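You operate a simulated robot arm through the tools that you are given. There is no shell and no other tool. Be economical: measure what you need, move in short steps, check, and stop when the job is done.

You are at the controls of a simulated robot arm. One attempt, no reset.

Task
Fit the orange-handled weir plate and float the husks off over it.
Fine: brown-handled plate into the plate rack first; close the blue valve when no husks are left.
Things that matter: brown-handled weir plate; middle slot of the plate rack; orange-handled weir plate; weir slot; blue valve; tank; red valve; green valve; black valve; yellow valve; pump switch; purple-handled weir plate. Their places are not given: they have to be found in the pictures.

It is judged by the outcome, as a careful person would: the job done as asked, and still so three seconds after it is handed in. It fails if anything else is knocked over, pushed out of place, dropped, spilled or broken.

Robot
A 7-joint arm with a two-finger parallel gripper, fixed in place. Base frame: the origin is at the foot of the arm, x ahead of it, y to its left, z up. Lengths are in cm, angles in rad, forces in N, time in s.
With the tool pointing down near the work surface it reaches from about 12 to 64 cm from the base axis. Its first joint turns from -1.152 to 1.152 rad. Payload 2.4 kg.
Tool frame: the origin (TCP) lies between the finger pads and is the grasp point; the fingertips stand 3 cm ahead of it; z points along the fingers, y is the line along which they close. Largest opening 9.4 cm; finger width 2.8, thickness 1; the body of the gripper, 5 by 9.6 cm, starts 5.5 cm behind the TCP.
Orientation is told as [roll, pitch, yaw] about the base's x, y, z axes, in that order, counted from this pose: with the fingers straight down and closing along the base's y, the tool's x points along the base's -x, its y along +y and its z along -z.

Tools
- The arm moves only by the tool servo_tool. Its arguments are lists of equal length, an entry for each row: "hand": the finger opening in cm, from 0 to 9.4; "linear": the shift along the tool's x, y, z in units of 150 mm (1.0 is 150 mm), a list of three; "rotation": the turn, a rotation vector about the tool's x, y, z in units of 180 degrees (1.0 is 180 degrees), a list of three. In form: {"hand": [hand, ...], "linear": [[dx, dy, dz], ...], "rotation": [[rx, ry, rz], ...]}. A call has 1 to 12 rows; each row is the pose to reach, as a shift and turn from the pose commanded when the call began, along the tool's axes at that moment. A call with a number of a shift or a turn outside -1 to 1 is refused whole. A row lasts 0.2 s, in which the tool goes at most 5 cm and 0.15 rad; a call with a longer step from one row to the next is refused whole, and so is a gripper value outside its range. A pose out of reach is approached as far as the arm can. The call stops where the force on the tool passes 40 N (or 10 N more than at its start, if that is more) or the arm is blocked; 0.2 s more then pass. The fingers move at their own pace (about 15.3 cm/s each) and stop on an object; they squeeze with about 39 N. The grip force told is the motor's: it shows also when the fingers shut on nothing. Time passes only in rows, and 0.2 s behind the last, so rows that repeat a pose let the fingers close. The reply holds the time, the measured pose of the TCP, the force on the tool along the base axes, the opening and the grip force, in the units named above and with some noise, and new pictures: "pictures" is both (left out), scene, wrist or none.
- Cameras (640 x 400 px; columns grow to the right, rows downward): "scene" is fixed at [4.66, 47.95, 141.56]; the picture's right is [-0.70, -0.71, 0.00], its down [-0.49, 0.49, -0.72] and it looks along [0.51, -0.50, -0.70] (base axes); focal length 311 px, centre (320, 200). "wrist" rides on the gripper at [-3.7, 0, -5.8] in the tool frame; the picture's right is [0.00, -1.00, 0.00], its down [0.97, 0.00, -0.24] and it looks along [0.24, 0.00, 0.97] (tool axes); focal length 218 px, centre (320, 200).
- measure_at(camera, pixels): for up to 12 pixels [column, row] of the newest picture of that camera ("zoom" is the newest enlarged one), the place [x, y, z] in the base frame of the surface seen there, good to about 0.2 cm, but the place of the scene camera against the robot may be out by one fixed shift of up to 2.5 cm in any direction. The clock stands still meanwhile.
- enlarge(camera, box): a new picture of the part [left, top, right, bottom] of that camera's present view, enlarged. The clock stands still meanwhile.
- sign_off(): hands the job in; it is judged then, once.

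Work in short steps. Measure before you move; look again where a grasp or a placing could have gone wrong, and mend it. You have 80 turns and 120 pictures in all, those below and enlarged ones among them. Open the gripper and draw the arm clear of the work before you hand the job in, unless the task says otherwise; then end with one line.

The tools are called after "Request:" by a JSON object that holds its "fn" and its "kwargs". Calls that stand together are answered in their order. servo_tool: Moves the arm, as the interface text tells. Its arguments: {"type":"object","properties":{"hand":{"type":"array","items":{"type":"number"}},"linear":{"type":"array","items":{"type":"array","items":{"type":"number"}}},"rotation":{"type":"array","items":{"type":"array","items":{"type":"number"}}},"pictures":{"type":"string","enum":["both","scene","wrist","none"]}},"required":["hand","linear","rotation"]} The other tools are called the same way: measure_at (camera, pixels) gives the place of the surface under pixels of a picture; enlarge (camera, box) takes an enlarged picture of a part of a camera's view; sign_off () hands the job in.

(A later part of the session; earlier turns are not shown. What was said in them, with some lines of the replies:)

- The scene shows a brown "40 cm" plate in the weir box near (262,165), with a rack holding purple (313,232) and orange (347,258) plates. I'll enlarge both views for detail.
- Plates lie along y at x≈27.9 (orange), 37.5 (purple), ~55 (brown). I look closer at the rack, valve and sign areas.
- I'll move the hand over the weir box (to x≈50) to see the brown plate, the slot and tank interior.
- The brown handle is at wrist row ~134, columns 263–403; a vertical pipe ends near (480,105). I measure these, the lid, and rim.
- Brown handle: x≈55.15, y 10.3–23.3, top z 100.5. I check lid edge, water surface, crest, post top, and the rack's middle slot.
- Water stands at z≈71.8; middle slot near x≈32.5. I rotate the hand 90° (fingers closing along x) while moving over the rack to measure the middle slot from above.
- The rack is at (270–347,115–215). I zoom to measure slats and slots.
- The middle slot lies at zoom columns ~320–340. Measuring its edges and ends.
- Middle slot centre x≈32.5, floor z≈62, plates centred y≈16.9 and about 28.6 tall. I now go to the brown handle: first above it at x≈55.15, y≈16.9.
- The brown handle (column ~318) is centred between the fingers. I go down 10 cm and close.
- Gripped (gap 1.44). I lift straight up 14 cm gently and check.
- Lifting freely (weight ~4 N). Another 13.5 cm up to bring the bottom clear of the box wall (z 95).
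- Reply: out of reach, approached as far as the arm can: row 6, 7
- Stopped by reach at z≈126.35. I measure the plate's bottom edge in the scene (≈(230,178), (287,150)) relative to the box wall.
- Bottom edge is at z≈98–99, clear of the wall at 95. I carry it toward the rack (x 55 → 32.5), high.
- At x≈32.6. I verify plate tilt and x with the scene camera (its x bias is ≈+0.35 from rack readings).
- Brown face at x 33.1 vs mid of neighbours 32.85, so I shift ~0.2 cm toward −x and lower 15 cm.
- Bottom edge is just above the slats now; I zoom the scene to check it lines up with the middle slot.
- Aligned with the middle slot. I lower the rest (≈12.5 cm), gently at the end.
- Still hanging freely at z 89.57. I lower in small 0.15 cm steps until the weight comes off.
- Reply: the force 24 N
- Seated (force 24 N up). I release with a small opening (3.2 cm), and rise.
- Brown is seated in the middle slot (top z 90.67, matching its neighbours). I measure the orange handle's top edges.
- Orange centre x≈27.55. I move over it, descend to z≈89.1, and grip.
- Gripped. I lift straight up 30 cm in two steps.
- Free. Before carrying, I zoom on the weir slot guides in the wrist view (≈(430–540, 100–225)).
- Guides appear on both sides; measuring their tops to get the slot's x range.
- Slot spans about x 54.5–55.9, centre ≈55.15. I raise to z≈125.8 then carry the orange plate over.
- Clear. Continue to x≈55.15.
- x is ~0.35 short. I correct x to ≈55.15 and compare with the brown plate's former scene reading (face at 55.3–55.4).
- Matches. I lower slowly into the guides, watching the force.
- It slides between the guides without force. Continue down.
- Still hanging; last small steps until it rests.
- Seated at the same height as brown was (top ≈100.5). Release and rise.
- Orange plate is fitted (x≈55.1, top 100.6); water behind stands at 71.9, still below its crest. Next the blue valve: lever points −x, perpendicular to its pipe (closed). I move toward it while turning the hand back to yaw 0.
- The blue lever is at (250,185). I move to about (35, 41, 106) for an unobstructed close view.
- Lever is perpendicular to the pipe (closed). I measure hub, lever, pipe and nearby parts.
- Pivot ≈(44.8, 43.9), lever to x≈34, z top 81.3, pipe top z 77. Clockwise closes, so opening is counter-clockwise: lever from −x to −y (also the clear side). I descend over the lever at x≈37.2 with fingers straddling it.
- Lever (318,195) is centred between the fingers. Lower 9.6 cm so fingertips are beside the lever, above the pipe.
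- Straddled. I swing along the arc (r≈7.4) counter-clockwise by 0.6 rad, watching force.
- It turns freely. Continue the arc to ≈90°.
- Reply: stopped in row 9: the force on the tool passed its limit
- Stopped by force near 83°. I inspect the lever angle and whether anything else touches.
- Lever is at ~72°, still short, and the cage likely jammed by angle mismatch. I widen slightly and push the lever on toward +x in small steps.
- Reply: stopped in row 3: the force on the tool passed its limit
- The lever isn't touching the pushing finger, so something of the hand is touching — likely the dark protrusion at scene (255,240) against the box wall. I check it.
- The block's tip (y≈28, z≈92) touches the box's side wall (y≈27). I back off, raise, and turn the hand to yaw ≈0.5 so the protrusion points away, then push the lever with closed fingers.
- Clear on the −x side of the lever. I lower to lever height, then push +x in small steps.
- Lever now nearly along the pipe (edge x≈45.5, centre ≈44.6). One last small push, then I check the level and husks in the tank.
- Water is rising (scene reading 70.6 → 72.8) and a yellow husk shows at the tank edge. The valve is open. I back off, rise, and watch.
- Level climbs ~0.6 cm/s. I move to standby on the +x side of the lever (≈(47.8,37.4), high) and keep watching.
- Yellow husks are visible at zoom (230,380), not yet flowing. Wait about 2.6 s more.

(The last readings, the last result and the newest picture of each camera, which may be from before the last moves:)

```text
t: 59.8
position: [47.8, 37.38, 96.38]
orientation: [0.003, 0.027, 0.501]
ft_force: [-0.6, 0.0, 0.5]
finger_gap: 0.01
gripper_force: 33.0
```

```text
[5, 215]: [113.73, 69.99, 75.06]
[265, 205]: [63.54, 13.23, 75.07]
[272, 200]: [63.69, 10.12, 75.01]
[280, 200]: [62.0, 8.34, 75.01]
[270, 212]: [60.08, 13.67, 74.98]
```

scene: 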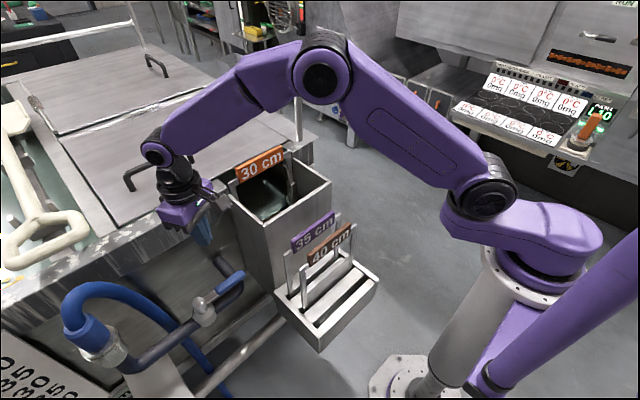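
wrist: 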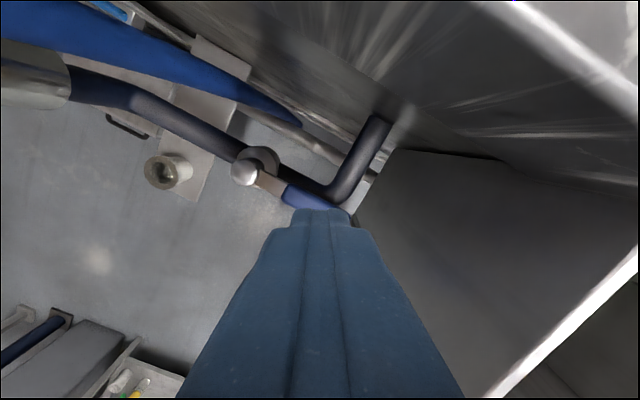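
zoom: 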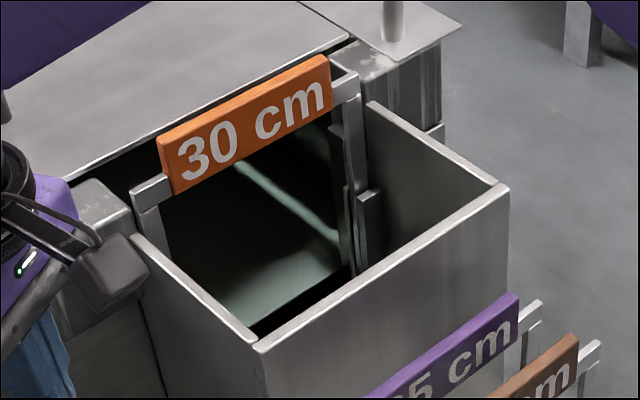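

Level is steady at the crest (75.0), so water now runs over; husks remain at the near-left wall. Wait longer for them to drift.

Request:
{"fn": "servo_tool", "kwargs": {"hand": [0, 0, 0, 0, 0, 0, 0, 0, 0, 0, 0, 0], "linear": [[0, 0, 0], [0, 0, 0], [0, 0, 0], [0, 0, 0], [0, 0, 0], [0, 0, 0], [0, 0, 0], [0, 0, 0], [0, 0, 0], [0, 0, 0], [0, 0, 0], [0, 0, 0]], "rotation": [[0, 0, 0], [0, 0, 0], [0, 0, 0], [0, 0, 0], [0, 0, 0], [0, 0, 0], [0, 0, 0], [0, 0, 0], [0, 0, 0], [0, 0, 0], [0, 0, 0], [0, 0, 0]], "pictures": "none"}}

Request:
{"fn": "servo_tool", "kwargs": {"hand": [0, 0, 0, 0, 0, 0, 0, 0, 0, 0, 0, 0], "linear": [[0, 0, 0], [0, 0, 0], [0, 0, 0], [0, 0, 0], [0, 0, 0], [0, 0, 0], [0, 0, 0], [0, 0, 0], [0, 0, 0], [0, 0, 0], [0, 0, 0], [0, 0, 0]], "rotation": [[0, 0, 0], [0, 0, 0], [0, 0, 0], [0, 0, 0], [0, 0, 0], [0, 0, 0], [0, 0, 0], [0, 0, 0], [0, 0, 0], [0, 0, 0], [0, 0, 0], [0, 0, 0]], "pictures": "scene"}}

Request:
{"fn": "measure_at", "kwargs": {"camera": "scene", "pixels": [[5, 215], [265, 205], [280, 200], [5, 280], [30, 272], [265, 215]]}}

```text
t: 62.4
position: [47.81, 37.25, 96.49]
orientation: [0.004, 0.028, 0.501]
ft_force: [-0.2, -0.6, 0.3]
finger_gap: 0.0
gripper_force: 32.5
```

```text
t: 65.0
position: [47.63, 37.36, 96.44]
orientation: [0.004, 0.028, 0.501]
ft_force: [-0.1, -1.0, -0.9]
finger_gap: 0.0
gripper_force: 33.2
```

scene: 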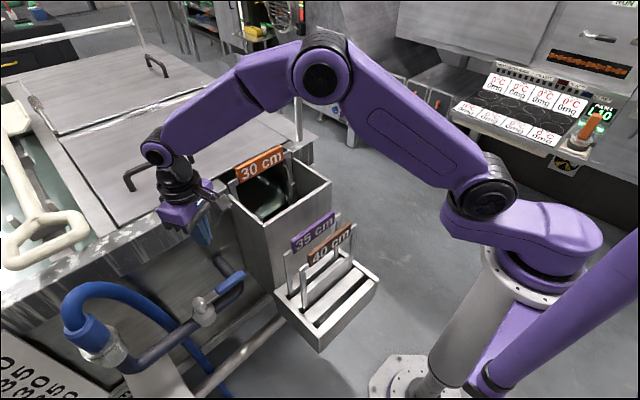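

```text
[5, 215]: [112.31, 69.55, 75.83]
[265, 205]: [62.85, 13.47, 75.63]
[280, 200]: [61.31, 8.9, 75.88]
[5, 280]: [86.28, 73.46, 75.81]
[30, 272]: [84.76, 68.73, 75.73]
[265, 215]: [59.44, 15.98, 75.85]
```

Level still slowly rises to ~75.8; husks are no longer at (10,278). I zoom there and at the weir.

Request:
{"fn": "enlarge", "kwargs": {"camera": "scene", "box": [0, 80, 140, 300]}}

Request:
{"fn": "enlarge", "kwargs": {"camera": "scene", "box": [225, 150, 335, 230]}}

```text
1.82 times, centred on (70, 190) of scene
```

zoom: 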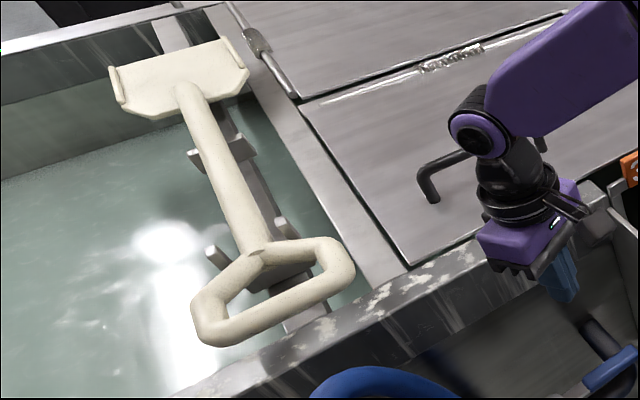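

```text
5.00 times, centred on (280, 190) of scene
```

zoom: 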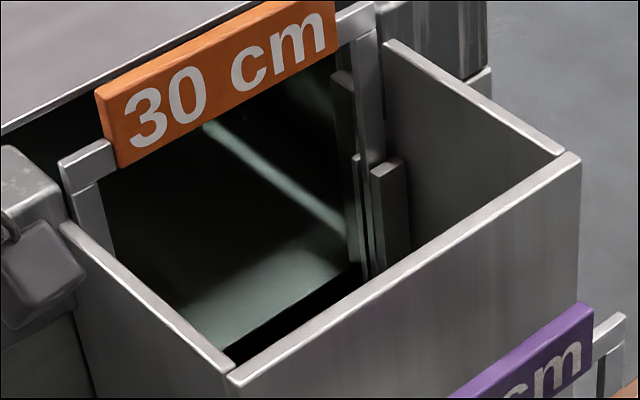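

Husks have left that corner; I need to see the rest of the tank. I raise the hand 15 cm and tilt it so the wrist camera looks over the tank.

Request:
{"fn": "servo_tool", "kwargs": {"hand": [0, 0, 0, 0, 0, 0, 0, 0, 0, 0], "linear": [[0, 0, -0.25], [0, 0, -0.5], [0, 0, -0.75], [0, 0, -1], [0, 0, -1], [0, 0, -1], [0, 0, -1], [0, 0, -1], [0, 0, -1], [0, 0, -1]], "rotation": [[0, 0, 0], [0, 0, 0], [0, -0.04, 0], [0, -0.08, 0], [0, -0.12, 0], [0, -0.16, 0], [0, -0.2, 0], [0, -0.24, 0], [0, -0.28, 0], [0, -0.28, 0]], "pictures": "wrist"}}

```text
t: 67.2
position: [48.06, 37.63, 111.44]
orientation: [0.006, -0.852, 0.496]
ft_force: [0.3, -0.5, 0.1]
finger_gap: 0.0
gripper_force: 33.2
```

wrist: 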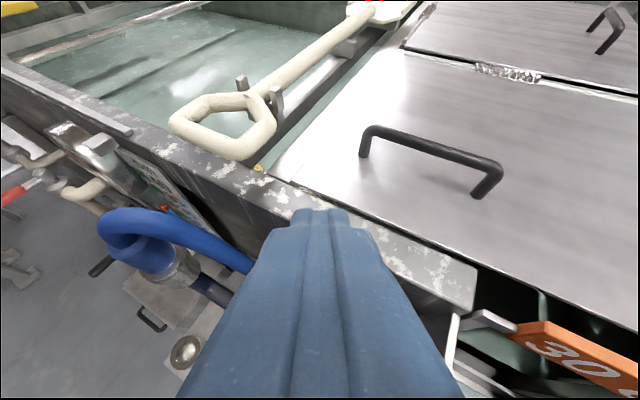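

Excellent view: a husk at (258,168) is about to go under the lid toward the weir; the open tank is otherwise clear. Wait and look again.

Request:
{"fn": "servo_tool", "kwargs": {"hand": [0, 0, 0, 0, 0, 0, 0, 0, 0, 0, 0, 0], "linear": [[0, 0, 0], [0, 0, 0], [0, 0, 0], [0, 0, 0], [0, 0, 0], [0, 0, 0], [0, 0, 0], [0, 0, 0], [0, 0, 0], [0, 0, 0], [0, 0, 0], [0, 0, 0]], "rotation": [[0, 0, 0], [0, 0, 0], [0, 0, 0], [0, 0, 0], [0, 0, 0], [0, 0, 0], [0, 0, 0], [0, 0, 0], [0, 0, 0], [0, 0, 0], [0, 0, 0], [0, 0, 0]], "pictures": "wrist"}}

Request:
{"fn": "measure_at", "kwargs": {"camera": "scene", "pixels": [[5, 215], [265, 205], [280, 200], [265, 215]]}}

```text
t: 69.8
position: [48.07, 37.54, 111.47]
orientation: [0.005, -0.851, 0.498]
ft_force: [-0.1, 1.2, -0.9]
finger_gap: 0.02
gripper_force: 32.7
```

wrist: 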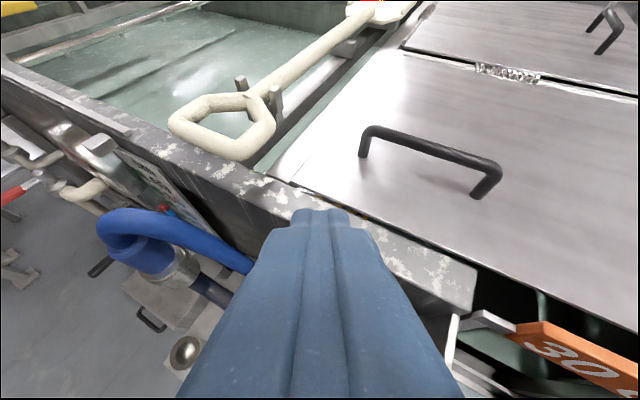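

```text
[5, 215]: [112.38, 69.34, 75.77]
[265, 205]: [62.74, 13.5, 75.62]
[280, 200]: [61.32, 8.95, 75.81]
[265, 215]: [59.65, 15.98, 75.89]
```

That husk went under the lid; level is stable. I move the camera over the weir box to watch husks pass.

Request:
{"fn": "servo_tool", "kwargs": {"hand": [0, 0, 0, 0, 0, 0, 0], "linear": [[0.05, -0.16, -0.09], [0.1, -0.32, -0.18], [0.15, -0.48, -0.27], [0.2, -0.64, -0.36], [0.25, -0.8, -0.45], [0.297, -0.963, -0.54], [0.297, -0.963, -0.54]], "rotation": [[0, 0.03, 0], [0, 0.06, 0], [0, 0.09, 0], [0, 0.12, 0], [0, 0.15, 0], [0, 0.17, 0], [0, 0.17, 0]], "pictures": "wrist"}}

```text
t: 71.4
position: [47.05, 20.41, 113.38]
orientation: [0.003, -0.317, 0.5]
ft_force: [0.2, -0.6, 0.7]
finger_gap: 0.0
gripper_force: 33.1
```

wrist: 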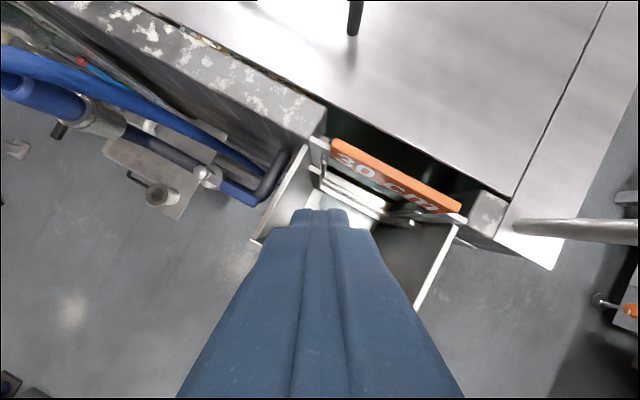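

Husks are visible in the slit between rim and lid around (190–235,35–50), drifting to the weir. Wait about 5 s.

Request:
{"fn": "servo_tool", "kwargs": {"hand": [0, 0, 0, 0, 0, 0, 0, 0, 0, 0, 0, 0], "linear": [[0, 0, 0], [0, 0, 0], [0, 0, 0], [0, 0, 0], [0, 0, 0], [0, 0, 0], [0, 0, 0], [0, 0, 0], [0, 0, 0], [0, 0, 0], [0, 0, 0], [0, 0, 0]], "rotation": [[0, 0, 0], [0, 0, 0], [0, 0, 0], [0, 0, 0], [0, 0, 0], [0, 0, 0], [0, 0, 0], [0, 0, 0], [0, 0, 0], [0, 0, 0], [0, 0, 0], [0, 0, 0]], "pictures": "none"}}

Request:
{"fn": "servo_tool", "kwargs": {"hand": [0, 0, 0, 0, 0, 0, 0, 0, 0, 0, 0, 0], "linear": [[0, 0, 0], [0, 0, 0], [0, 0, 0], [0, 0, 0], [0, 0, 0], [0, 0, 0], [0, 0, 0], [0, 0, 0], [0, 0, 0], [0, 0, 0], [0, 0, 0], [0, 0, 0]], "rotation": [[0, 0, 0], [0, 0, 0], [0, 0, 0], [0, 0, 0], [0, 0, 0], [0, 0, 0], [0, 0, 0], [0, 0, 0], [0, 0, 0], [0, 0, 0], [0, 0, 0], [0, 0, 0]], "pictures": "wrist"}}

```text
t: 74.0
position: [47.04, 20.52, 113.29]
orientation: [0.004, -0.318, 0.501]
ft_force: [-0.2, 0.4, 0.5]
finger_gap: 0.01
gripper_force: 33.2
```

```text
t: 76.6
position: [46.99, 20.61, 113.38]
orientation: [0.003, -0.318, 0.502]
ft_force: [-0.5, 0.0, -1.3]
finger_gap: 0.0
gripper_force: 32.9
```

wrist: 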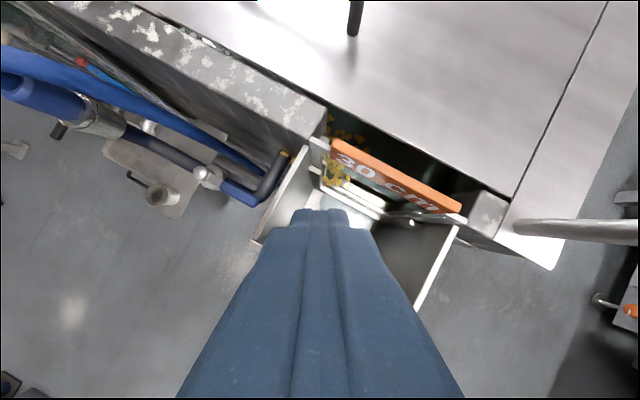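

Husks are passing over the weir at (330–360,125–185). Wait further.

Request:
{"fn": "servo_tool", "kwargs": {"hand": [0, 0, 0, 0, 0, 0, 0, 0, 0, 0, 0, 0], "linear": [[0, 0, 0], [0, 0, 0], [0, 0, 0], [0, 0, 0], [0, 0, 0], [0, 0, 0], [0, 0, 0], [0, 0, 0], [0, 0, 0], [0, 0, 0], [0, 0, 0], [0, 0, 0]], "rotation": [[0, 0, 0], [0, 0, 0], [0, 0, 0], [0, 0, 0], [0, 0, 0], [0, 0, 0], [0, 0, 0], [0, 0, 0], [0, 0, 0], [0, 0, 0], [0, 0, 0], [0, 0, 0]], "pictures": "none"}}

Request:
{"fn": "enlarge", "kwargs": {"camera": "wrist", "box": [180, 20, 480, 250]}}

```text
t: 79.2
position: [46.98, 20.53, 113.26]
orientation: [0.004, -0.317, 0.501]
ft_force: [0.7, 0.0, -0.4]
finger_gap: 0.02
gripper_force: 33.5
```

```text
1.74 times, centred on (330, 135) of wrist
```

zoom: 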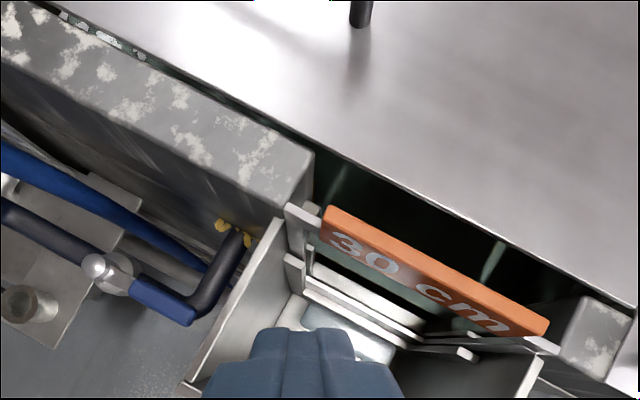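

The weir looks clear, but yellow bits sit at zoom (225,225),(247,240) near the inlet pipe. Measure them.

Request:
{"fn": "measure_at", "kwargs": {"camera": "zoom", "pixels": [[222, 226], [247, 240], [240, 226], [235, 240], [200, 215], [350, 330], [250, 190], [300, 250]]}}

Request:
{"fn": "enlarge", "kwargs": {"camera": "scene", "box": [180, 190, 340, 290]}}

```text
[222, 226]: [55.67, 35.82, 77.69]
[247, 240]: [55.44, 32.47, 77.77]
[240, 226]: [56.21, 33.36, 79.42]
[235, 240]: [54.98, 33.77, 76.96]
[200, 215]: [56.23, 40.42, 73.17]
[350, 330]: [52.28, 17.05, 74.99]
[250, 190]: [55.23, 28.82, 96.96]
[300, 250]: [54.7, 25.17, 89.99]
```

```text
4.00 times, centred on (260, 240) of scene
```

zoom: 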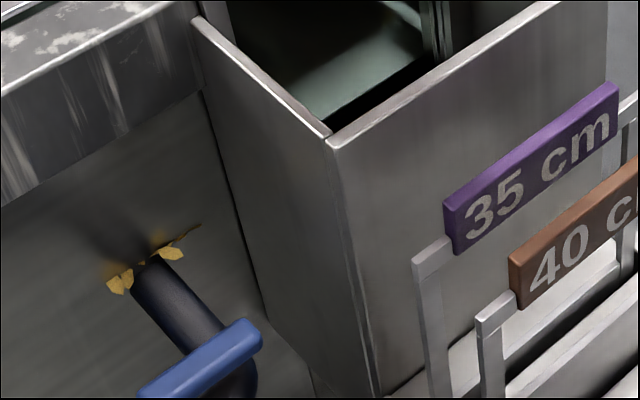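

These are husks still inside the tank, poking visibly at the wall (x≈55.7, y 33–36, z 77.7). Not all gone; wait more.

Request:
{"fn": "servo_tool", "kwargs": {"hand": [0, 0, 0, 0, 0, 0, 0, 0, 0, 0, 0, 0], "linear": [[0, 0, 0], [0, 0, 0], [0, 0, 0], [0, 0, 0], [0, 0, 0], [0, 0, 0], [0, 0, 0], [0, 0, 0], [0, 0, 0], [0, 0, 0], [0, 0, 0], [0, 0, 0]], "rotation": [[0, 0, 0], [0, 0, 0], [0, 0, 0], [0, 0, 0], [0, 0, 0], [0, 0, 0], [0, 0, 0], [0, 0, 0], [0, 0, 0], [0, 0, 0], [0, 0, 0], [0, 0, 0]], "pictures": "none"}}

Request:
{"fn": "servo_tool", "kwargs": {"hand": [0, 0, 0, 0, 0, 0, 0, 0, 0, 0, 0, 0], "linear": [[0, 0, 0], [0, 0, 0], [0, 0, 0], [0, 0, 0], [0, 0, 0], [0, 0, 0], [0, 0, 0], [0, 0, 0], [0, 0, 0], [0, 0, 0], [0, 0, 0], [0, 0, 0]], "rotation": [[0, 0, 0], [0, 0, 0], [0, 0, 0], [0, 0, 0], [0, 0, 0], [0, 0, 0], [0, 0, 0], [0, 0, 0], [0, 0, 0], [0, 0, 0], [0, 0, 0], [0, 0, 0]], "pictures": "none"}}

Request:
{"fn": "enlarge", "kwargs": {"camera": "wrist", "box": [180, 20, 480, 250]}}

```text
t: 81.8
position: [47.05, 20.58, 113.46]
orientation: [0.004, -0.318, 0.502]
ft_force: [0.0, 0.2, -0.8]
finger_gap: 0.0
gripper_force: 32.9
```

```text
t: 84.4
position: [47.09, 20.59, 113.38]
orientation: [0.004, -0.317, 0.499]
ft_force: [0.5, -0.6, 0.3]
finger_gap: 0.0
gripper_force: 33.2
```

```text
1.74 times, centred on (330, 135) of wrist
```

zoom: 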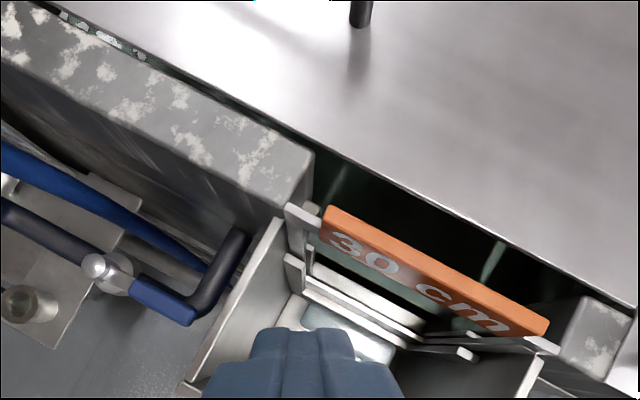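

The wall bits are gone. I wait ~5 s more and check the weir again plus the scene's open tank part.

Request:
{"fn": "servo_tool", "kwargs": {"hand": [0, 0, 0, 0, 0, 0, 0, 0, 0, 0, 0, 0], "linear": [[0, 0, 0], [0, 0, 0], [0, 0, 0], [0, 0, 0], [0, 0, 0], [0, 0, 0], [0, 0, 0], [0, 0, 0], [0, 0, 0], [0, 0, 0], [0, 0, 0], [0, 0, 0]], "rotation": [[0, 0, 0], [0, 0, 0], [0, 0, 0], [0, 0, 0], [0, 0, 0], [0, 0, 0], [0, 0, 0], [0, 0, 0], [0, 0, 0], [0, 0, 0], [0, 0, 0], [0, 0, 0]], "pictures": "none"}}

Request:
{"fn": "servo_tool", "kwargs": {"hand": [0, 0, 0, 0, 0, 0, 0, 0, 0, 0, 0, 0], "linear": [[0, 0, 0], [0, 0, 0], [0, 0, 0], [0, 0, 0], [0, 0, 0], [0, 0, 0], [0, 0, 0], [0, 0, 0], [0, 0, 0], [0, 0, 0], [0, 0, 0], [0, 0, 0]], "rotation": [[0, 0, 0], [0, 0, 0], [0, 0, 0], [0, 0, 0], [0, 0, 0], [0, 0, 0], [0, 0, 0], [0, 0, 0], [0, 0, 0], [0, 0, 0], [0, 0, 0], [0, 0, 0]], "pictures": "both"}}

Request:
{"fn": "measure_at", "kwargs": {"camera": "scene", "pixels": [[5, 215], [265, 205], [280, 200], [265, 215]]}}

```text
t: 87.0
position: [47.09, 20.46, 113.52]
orientation: [0.005, -0.319, 0.5]
ft_force: [0.7, -0.1, 0.8]
finger_gap: 0.02
gripper_force: 32.8
```

```text
t: 89.6
position: [47.09, 20.53, 113.37]
orientation: [0.004, -0.317, 0.501]
ft_force: [-0.5, -0.8, -0.5]
finger_gap: 0.04
gripper_force: 32.8
```

scene: 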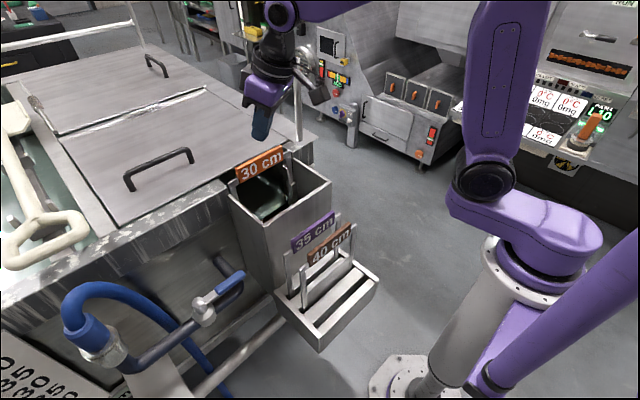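
wrist: 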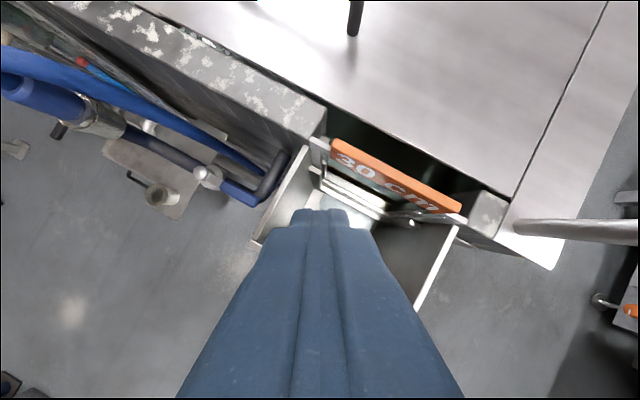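

```text
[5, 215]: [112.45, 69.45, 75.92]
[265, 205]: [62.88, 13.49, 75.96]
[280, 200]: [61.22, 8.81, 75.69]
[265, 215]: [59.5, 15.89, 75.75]
```

No husks visible at the weir or in view. I swing back to the tilted viewpoint to verify the open tank once more before closing.

Request:
{"fn": "servo_tool", "kwargs": {"hand": [0, 0, 0, 0, 0, 0, 0], "linear": [[-0.09, 0.16, 0.05], [-0.18, 0.32, 0.1], [-0.27, 0.48, 0.16], [-0.36, 0.64, 0.21], [-0.45, 0.8, 0.26], [-0.53, 0.963, 0.315], [-0.53, 0.963, 0.315]], "rotation": [[0, -0.03, 0], [0, -0.06, 0], [0, -0.09, 0], [0, -0.12, 0], [0, -0.15, 0], [0, -0.17, 0], [0, -0.17, 0]], "pictures": "wrist"}}

Request:
{"fn": "enlarge", "kwargs": {"camera": "wrist", "box": [0, 0, 320, 200]}}

```text
t: 91.2
position: [47.99, 37.44, 111.27]
orientation: [0.005, -0.851, 0.498]
ft_force: [-0.7, -0.4, 0.9]
finger_gap: 0.02
gripper_force: 32.9
```

wrist: 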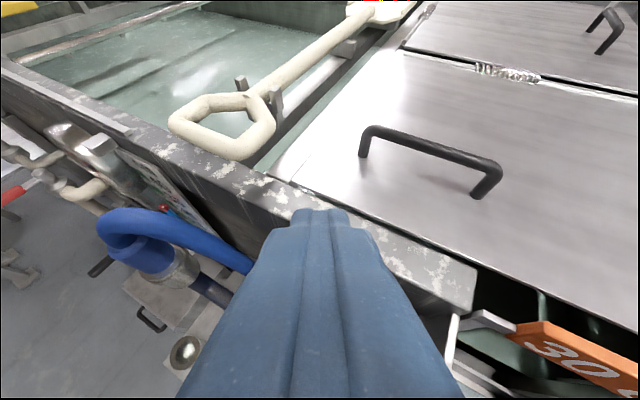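

```text
2.00 times, centred on (160, 100) of wrist
```

zoom: 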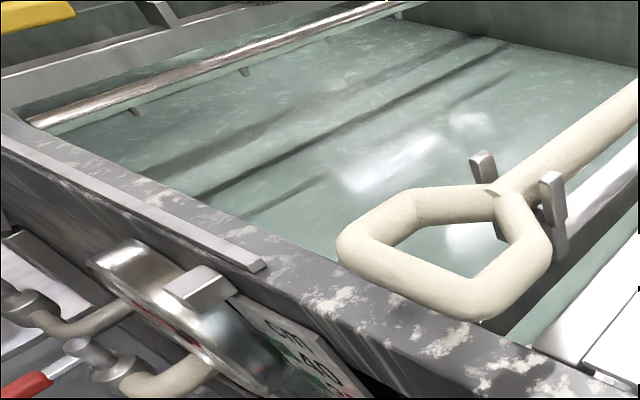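

The open tank is clear of husks. I untilt the hand and lower it on the +x side of the lever at (48.2, 37.4).

Request:
{"fn": "servo_tool", "kwargs": {"hand": [0, 0, 0, 0, 0, 0, 0, 0], "linear": [[0, 0, 0], [0, 0, 0], [0, 0, 0], [0, 0, 0], [0, 0, 0], [0, 0, 0], [0, 0, 0], [0, 0, 0]], "rotation": [[0, 0.04, 0], [0, 0.08, 0], [0, 0.12, 0], [0, 0.16, 0], [0, 0.2, 0], [0, 0.24, 0], [0, 0.271, 0], [0, 0.271, 0]], "pictures": "none"}}

Request:
{"fn": "servo_tool", "kwargs": {"hand": [0, 0, 0, 0, 0, 0], "linear": [[-0.012, -0.006, 0.2], [-0.012, -0.006, 0.4], [-0.012, -0.006, 0.6], [-0.012, -0.006, 0.8], [-0.012, -0.006, 1.0], [-0.012, -0.006, 1.0]], "rotation": [[0, 0, 0], [0, 0, 0], [0, 0, 0], [0, 0, 0], [0, 0, 0], [0, 0, 0]], "pictures": "none"}}

```text
t: 93.0
position: [48.09, 37.54, 111.4]
orientation: [0.004, 0.002, 0.501]
ft_force: [1.4, -0.4, 0.2]
finger_gap: 0.01
gripper_force: 32.9
```

```text
t: 94.4
position: [48.24, 37.5, 96.39]
orientation: [0.003, 0.001, 0.499]
ft_force: [-0.2, -1.3, 0.3]
finger_gap: 0.02
gripper_force: 33.1
```

At (48.2,37.5,96.4). Lower most of the way and look.

Request:
{"fn": "servo_tool", "kwargs": {"hand": [0, 0, 0, 0, 0], "linear": [[0, 0, 0.15], [0, 0, 0.3], [0, 0, 0.45], [0, 0, 0.6], [0, 0, 0.7]], "rotation": [[0, 0, 0], [0, 0, 0], [0, 0, 0], [0, 0, 0], [0, 0, 0]]}}

```text
t: 95.6
position: [48.33, 37.7, 86.06]
orientation: [0.004, 0.0, 0.502]
ft_force: [-0.8, 0.7, 0.2]
finger_gap: 0.0
gripper_force: 33.0
```

scene: 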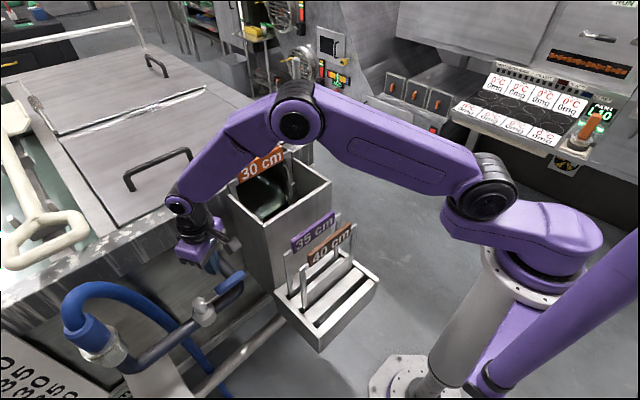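
wrist: 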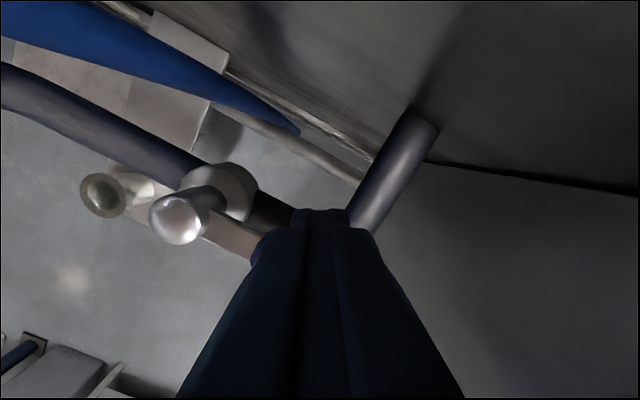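

Fingers are on the far (+x) side of the lever. I lower the last 4.3 cm and sweep the lever clockwise along its arc to about 60°.

Request:
{"fn": "servo_tool", "kwargs": {"hand": [0, 0, 0, 0, 0, 0, 0, 0, 0, 0, 0], "linear": [[0, 0, 0.15], [0, 0, 0.29], [0.065, 0.005, 0.29], [0.125, 0.02, 0.29], [0.185, 0.036, 0.29], [0.24, 0.066, 0.29], [0.293, 0.097, 0.29], [0.337, 0.14, 0.29], [0.38, 0.184, 0.29], [0.412, 0.237, 0.29], [0.443, 0.291, 0.29]], "rotation": [[0, 0, 0], [0, 0, 0], [0, 0, 0], [0, 0, 0], [0, 0, 0], [0, 0, 0], [0, 0, 0], [0, 0, 0], [0, 0, 0], [0, 0, 0], [0, 0, 0]]}}

```text
t: 98.0
position: [40.34, 38.08, 81.51]
orientation: [0.004, -0.002, 0.502]
ft_force: [1.9, -0.7, 0.3]
finger_gap: 0.04
gripper_force: 32.9
```

scene: 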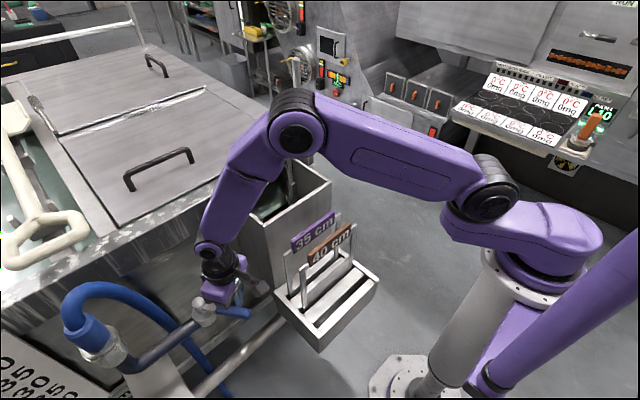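
wrist: 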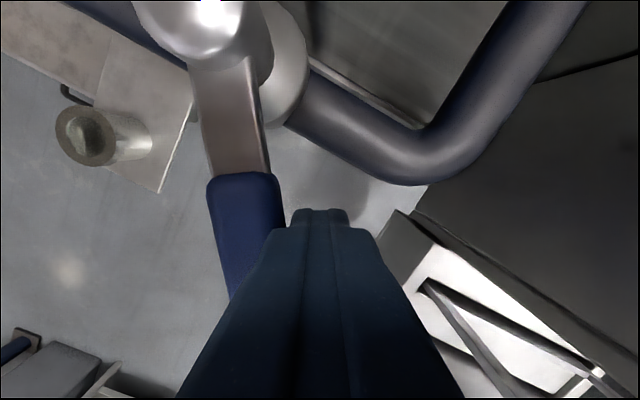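

Lever follows. Continue to the closed position (lever along −x).

Request:
{"fn": "servo_tool", "kwargs": {"hand": [0, 0, 0, 0, 0, 0], "linear": [[0.016, 0.06, 0], [0.033, 0.119, 0], [0.034, 0.16, 0], [0.033, 0.2, 0], [0.033, 0.242, 0], [0.033, 0.25, 0]], "rotation": [[0, 0, 0], [0, 0, 0], [0, 0, 0], [0, 0, 0], [0, 0, 0], [0, 0, 0]], "pictures": "wrist"}}

Request:
{"fn": "measure_at", "kwargs": {"camera": "wrist", "pixels": [[225, 130], [210, 160], [190, 200], [175, 230], [160, 260], [200, 40]]}}

```text
t: 99.4
position: [38.16, 41.34, 81.63]
orientation: [0.004, 0.001, 0.501]
ft_force: [1.5, -3.5, -0.1]
finger_gap: 0.0
gripper_force: 32.8
```

wrist: 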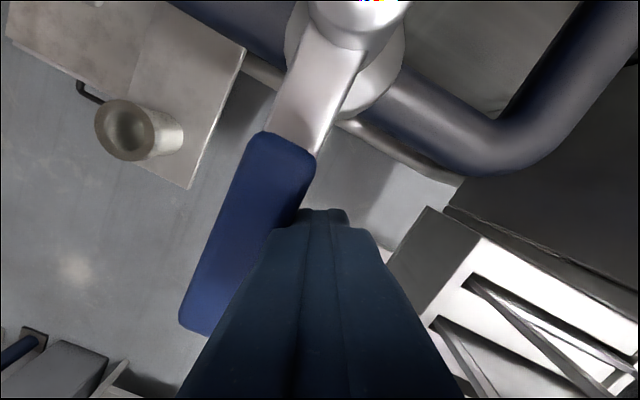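

```text
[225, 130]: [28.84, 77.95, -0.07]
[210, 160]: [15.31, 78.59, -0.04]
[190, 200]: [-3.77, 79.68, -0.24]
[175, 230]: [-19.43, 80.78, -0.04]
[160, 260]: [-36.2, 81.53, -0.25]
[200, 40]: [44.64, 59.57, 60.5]
```

Measuring the lever line: near end (285,155) and far end (205,310).

Request:
{"fn": "measure_at", "kwargs": {"camera": "wrist", "pixels": [[318, 100], [285, 155], [260, 200], [205, 310], [265, 135], [313, 160], [355, 10]]}}

```text
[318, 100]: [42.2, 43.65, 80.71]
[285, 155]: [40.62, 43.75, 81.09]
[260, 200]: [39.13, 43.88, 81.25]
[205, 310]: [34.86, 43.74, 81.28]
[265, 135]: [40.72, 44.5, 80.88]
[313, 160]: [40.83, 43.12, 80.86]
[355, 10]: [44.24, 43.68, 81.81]
```

Lever lies along −x (y≈43.75 vs 43.9–44.0 originally). A last 0.3 cm nudge to the stop, then back off −y and rise.

Request:
{"fn": "servo_tool", "kwargs": {"hand": [0, 0, 0, 0, 0, 0, 0, 0, 0], "linear": [[-0.005, 0.01, 0], [-0.01, 0.019, 0], [-0.01, 0.019, 0], [0.03, -0.07, 0], [0.04, -0.09, -0.2], [0.04, -0.09, -0.45], [0.04, -0.09, -0.7], [0.04, -0.09, -0.95], [0.04, -0.09, -1.0]], "rotation": [[0, 0, 0], [0, 0, 0], [0, 0, 0], [0, 0, 0], [0, 0, 0], [0, 0, 0], [0, 0, 0], [0, 0, 0], [0, 0, 0]]}}

Request:
{"fn": "measure_at", "kwargs": {"camera": "scene", "pixels": [[5, 215], [265, 205], [280, 200], [265, 215]]}}

```text
t: 101.4
position: [38.21, 39.73, 96.6]
orientation: [0.005, -0.001, 0.501]
ft_force: [-0.4, 0.1, 0.1]
finger_gap: 0.01
gripper_force: 33.2
```

scene: 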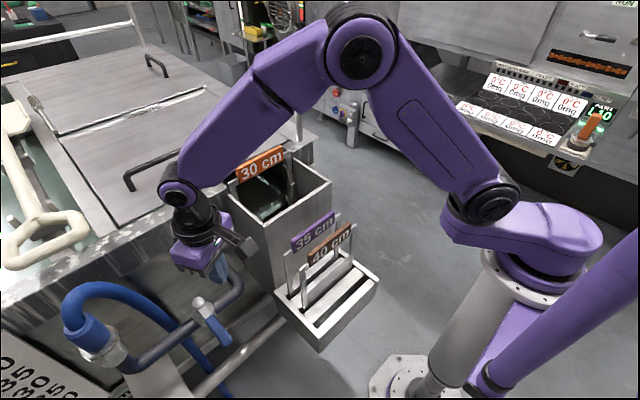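
wrist: 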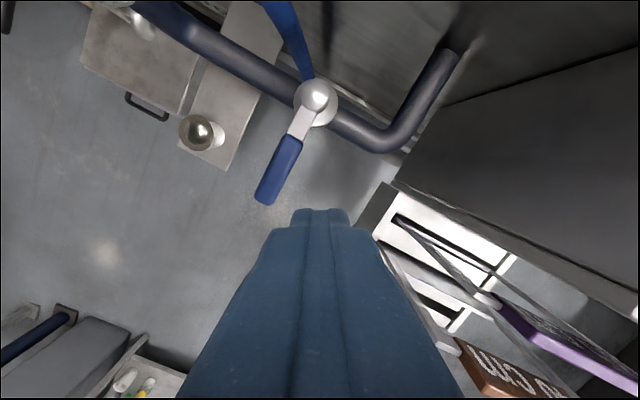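

```text
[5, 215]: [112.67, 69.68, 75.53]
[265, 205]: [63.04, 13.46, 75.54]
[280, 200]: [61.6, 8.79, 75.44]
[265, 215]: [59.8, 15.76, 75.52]
```

Valve closed; level is falling back to the crest. I measure the lever, then raise and open the gripper, retreating.

Request:
{"fn": "measure_at", "kwargs": {"camera": "wrist", "pixels": [[318, 95], [303, 122], [288, 150], [268, 195]]}}

Request:
{"fn": "servo_tool", "kwargs": {"hand": [2, 4, 6, 8, 9, 9, 9, 9, 9, 9, 9, 9], "linear": [[0, 0, -0.25], [0, 0, -0.5], [0, 0, -0.75], [0, 0, -1], [0, 0, -1], [0, 0, -1], [0, 0, -1], [0, 0, -1], [0, 0, -1], [0, 0, -1], [0, 0, -1], [0, 0, -1]], "rotation": [[0, 0, 0], [0, 0, 0], [0, -0.04, 0], [0, -0.08, 0], [0, -0.12, 0], [0, -0.16, 0], [0, -0.2, 0], [0, -0.24, 0], [0, -0.24, 0], [0, -0.24, 0], [0, -0.24, 0], [0, -0.24, 0]]}}

Request:
{"fn": "measure_at", "kwargs": {"camera": "scene", "pixels": [[5, 215], [265, 205], [280, 200], [265, 215]]}}

```text
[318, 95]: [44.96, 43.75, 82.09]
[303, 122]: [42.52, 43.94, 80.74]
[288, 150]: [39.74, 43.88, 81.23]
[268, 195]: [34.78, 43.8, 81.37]
```

```text
t: 104.0
position: [38.22, 39.74, 111.51]
orientation: [0.005, -0.754, 0.497]
ft_force: [0.1, -0.6, 0.2]
finger_gap: 9.0
gripper_force: 0.0
```

scene: 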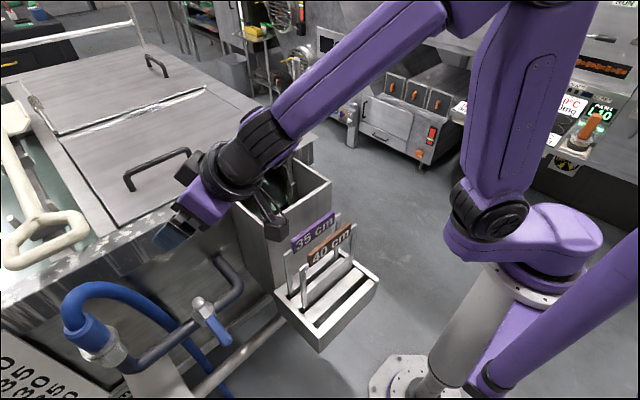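
wrist: 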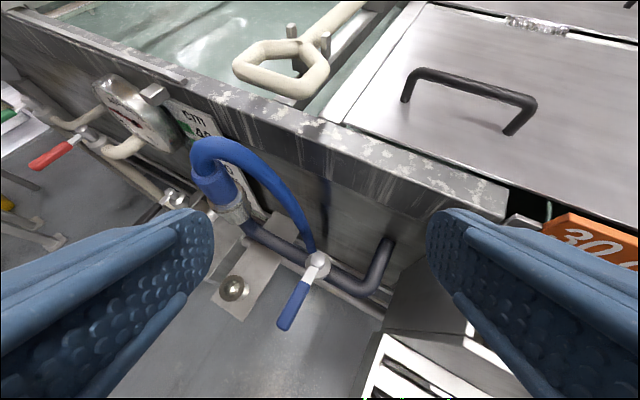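

```text
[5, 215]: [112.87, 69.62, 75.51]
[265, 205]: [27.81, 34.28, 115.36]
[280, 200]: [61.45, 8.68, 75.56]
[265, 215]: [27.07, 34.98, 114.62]
```

The blue lever is back perpendicular to the pipe (y≈43.8–43.9). The level is steady, and no husks are visible in the tank or at the weir. The gripper is open and clear, so I hand in.

Request:
{"fn": "sign_off", "kwargs": {}}

```text
The job is handed in.
```

The job is handed in: the brown-handled plate is in the middle rack slot, the orange-handled plate is in the weir slot, and the husks went off over it. The blue valve is closed again, with no husks left that I could see; the water under the lid was not fully in view. While I was opening the valve the hand touched the side of the weir box; the box did not look moved.
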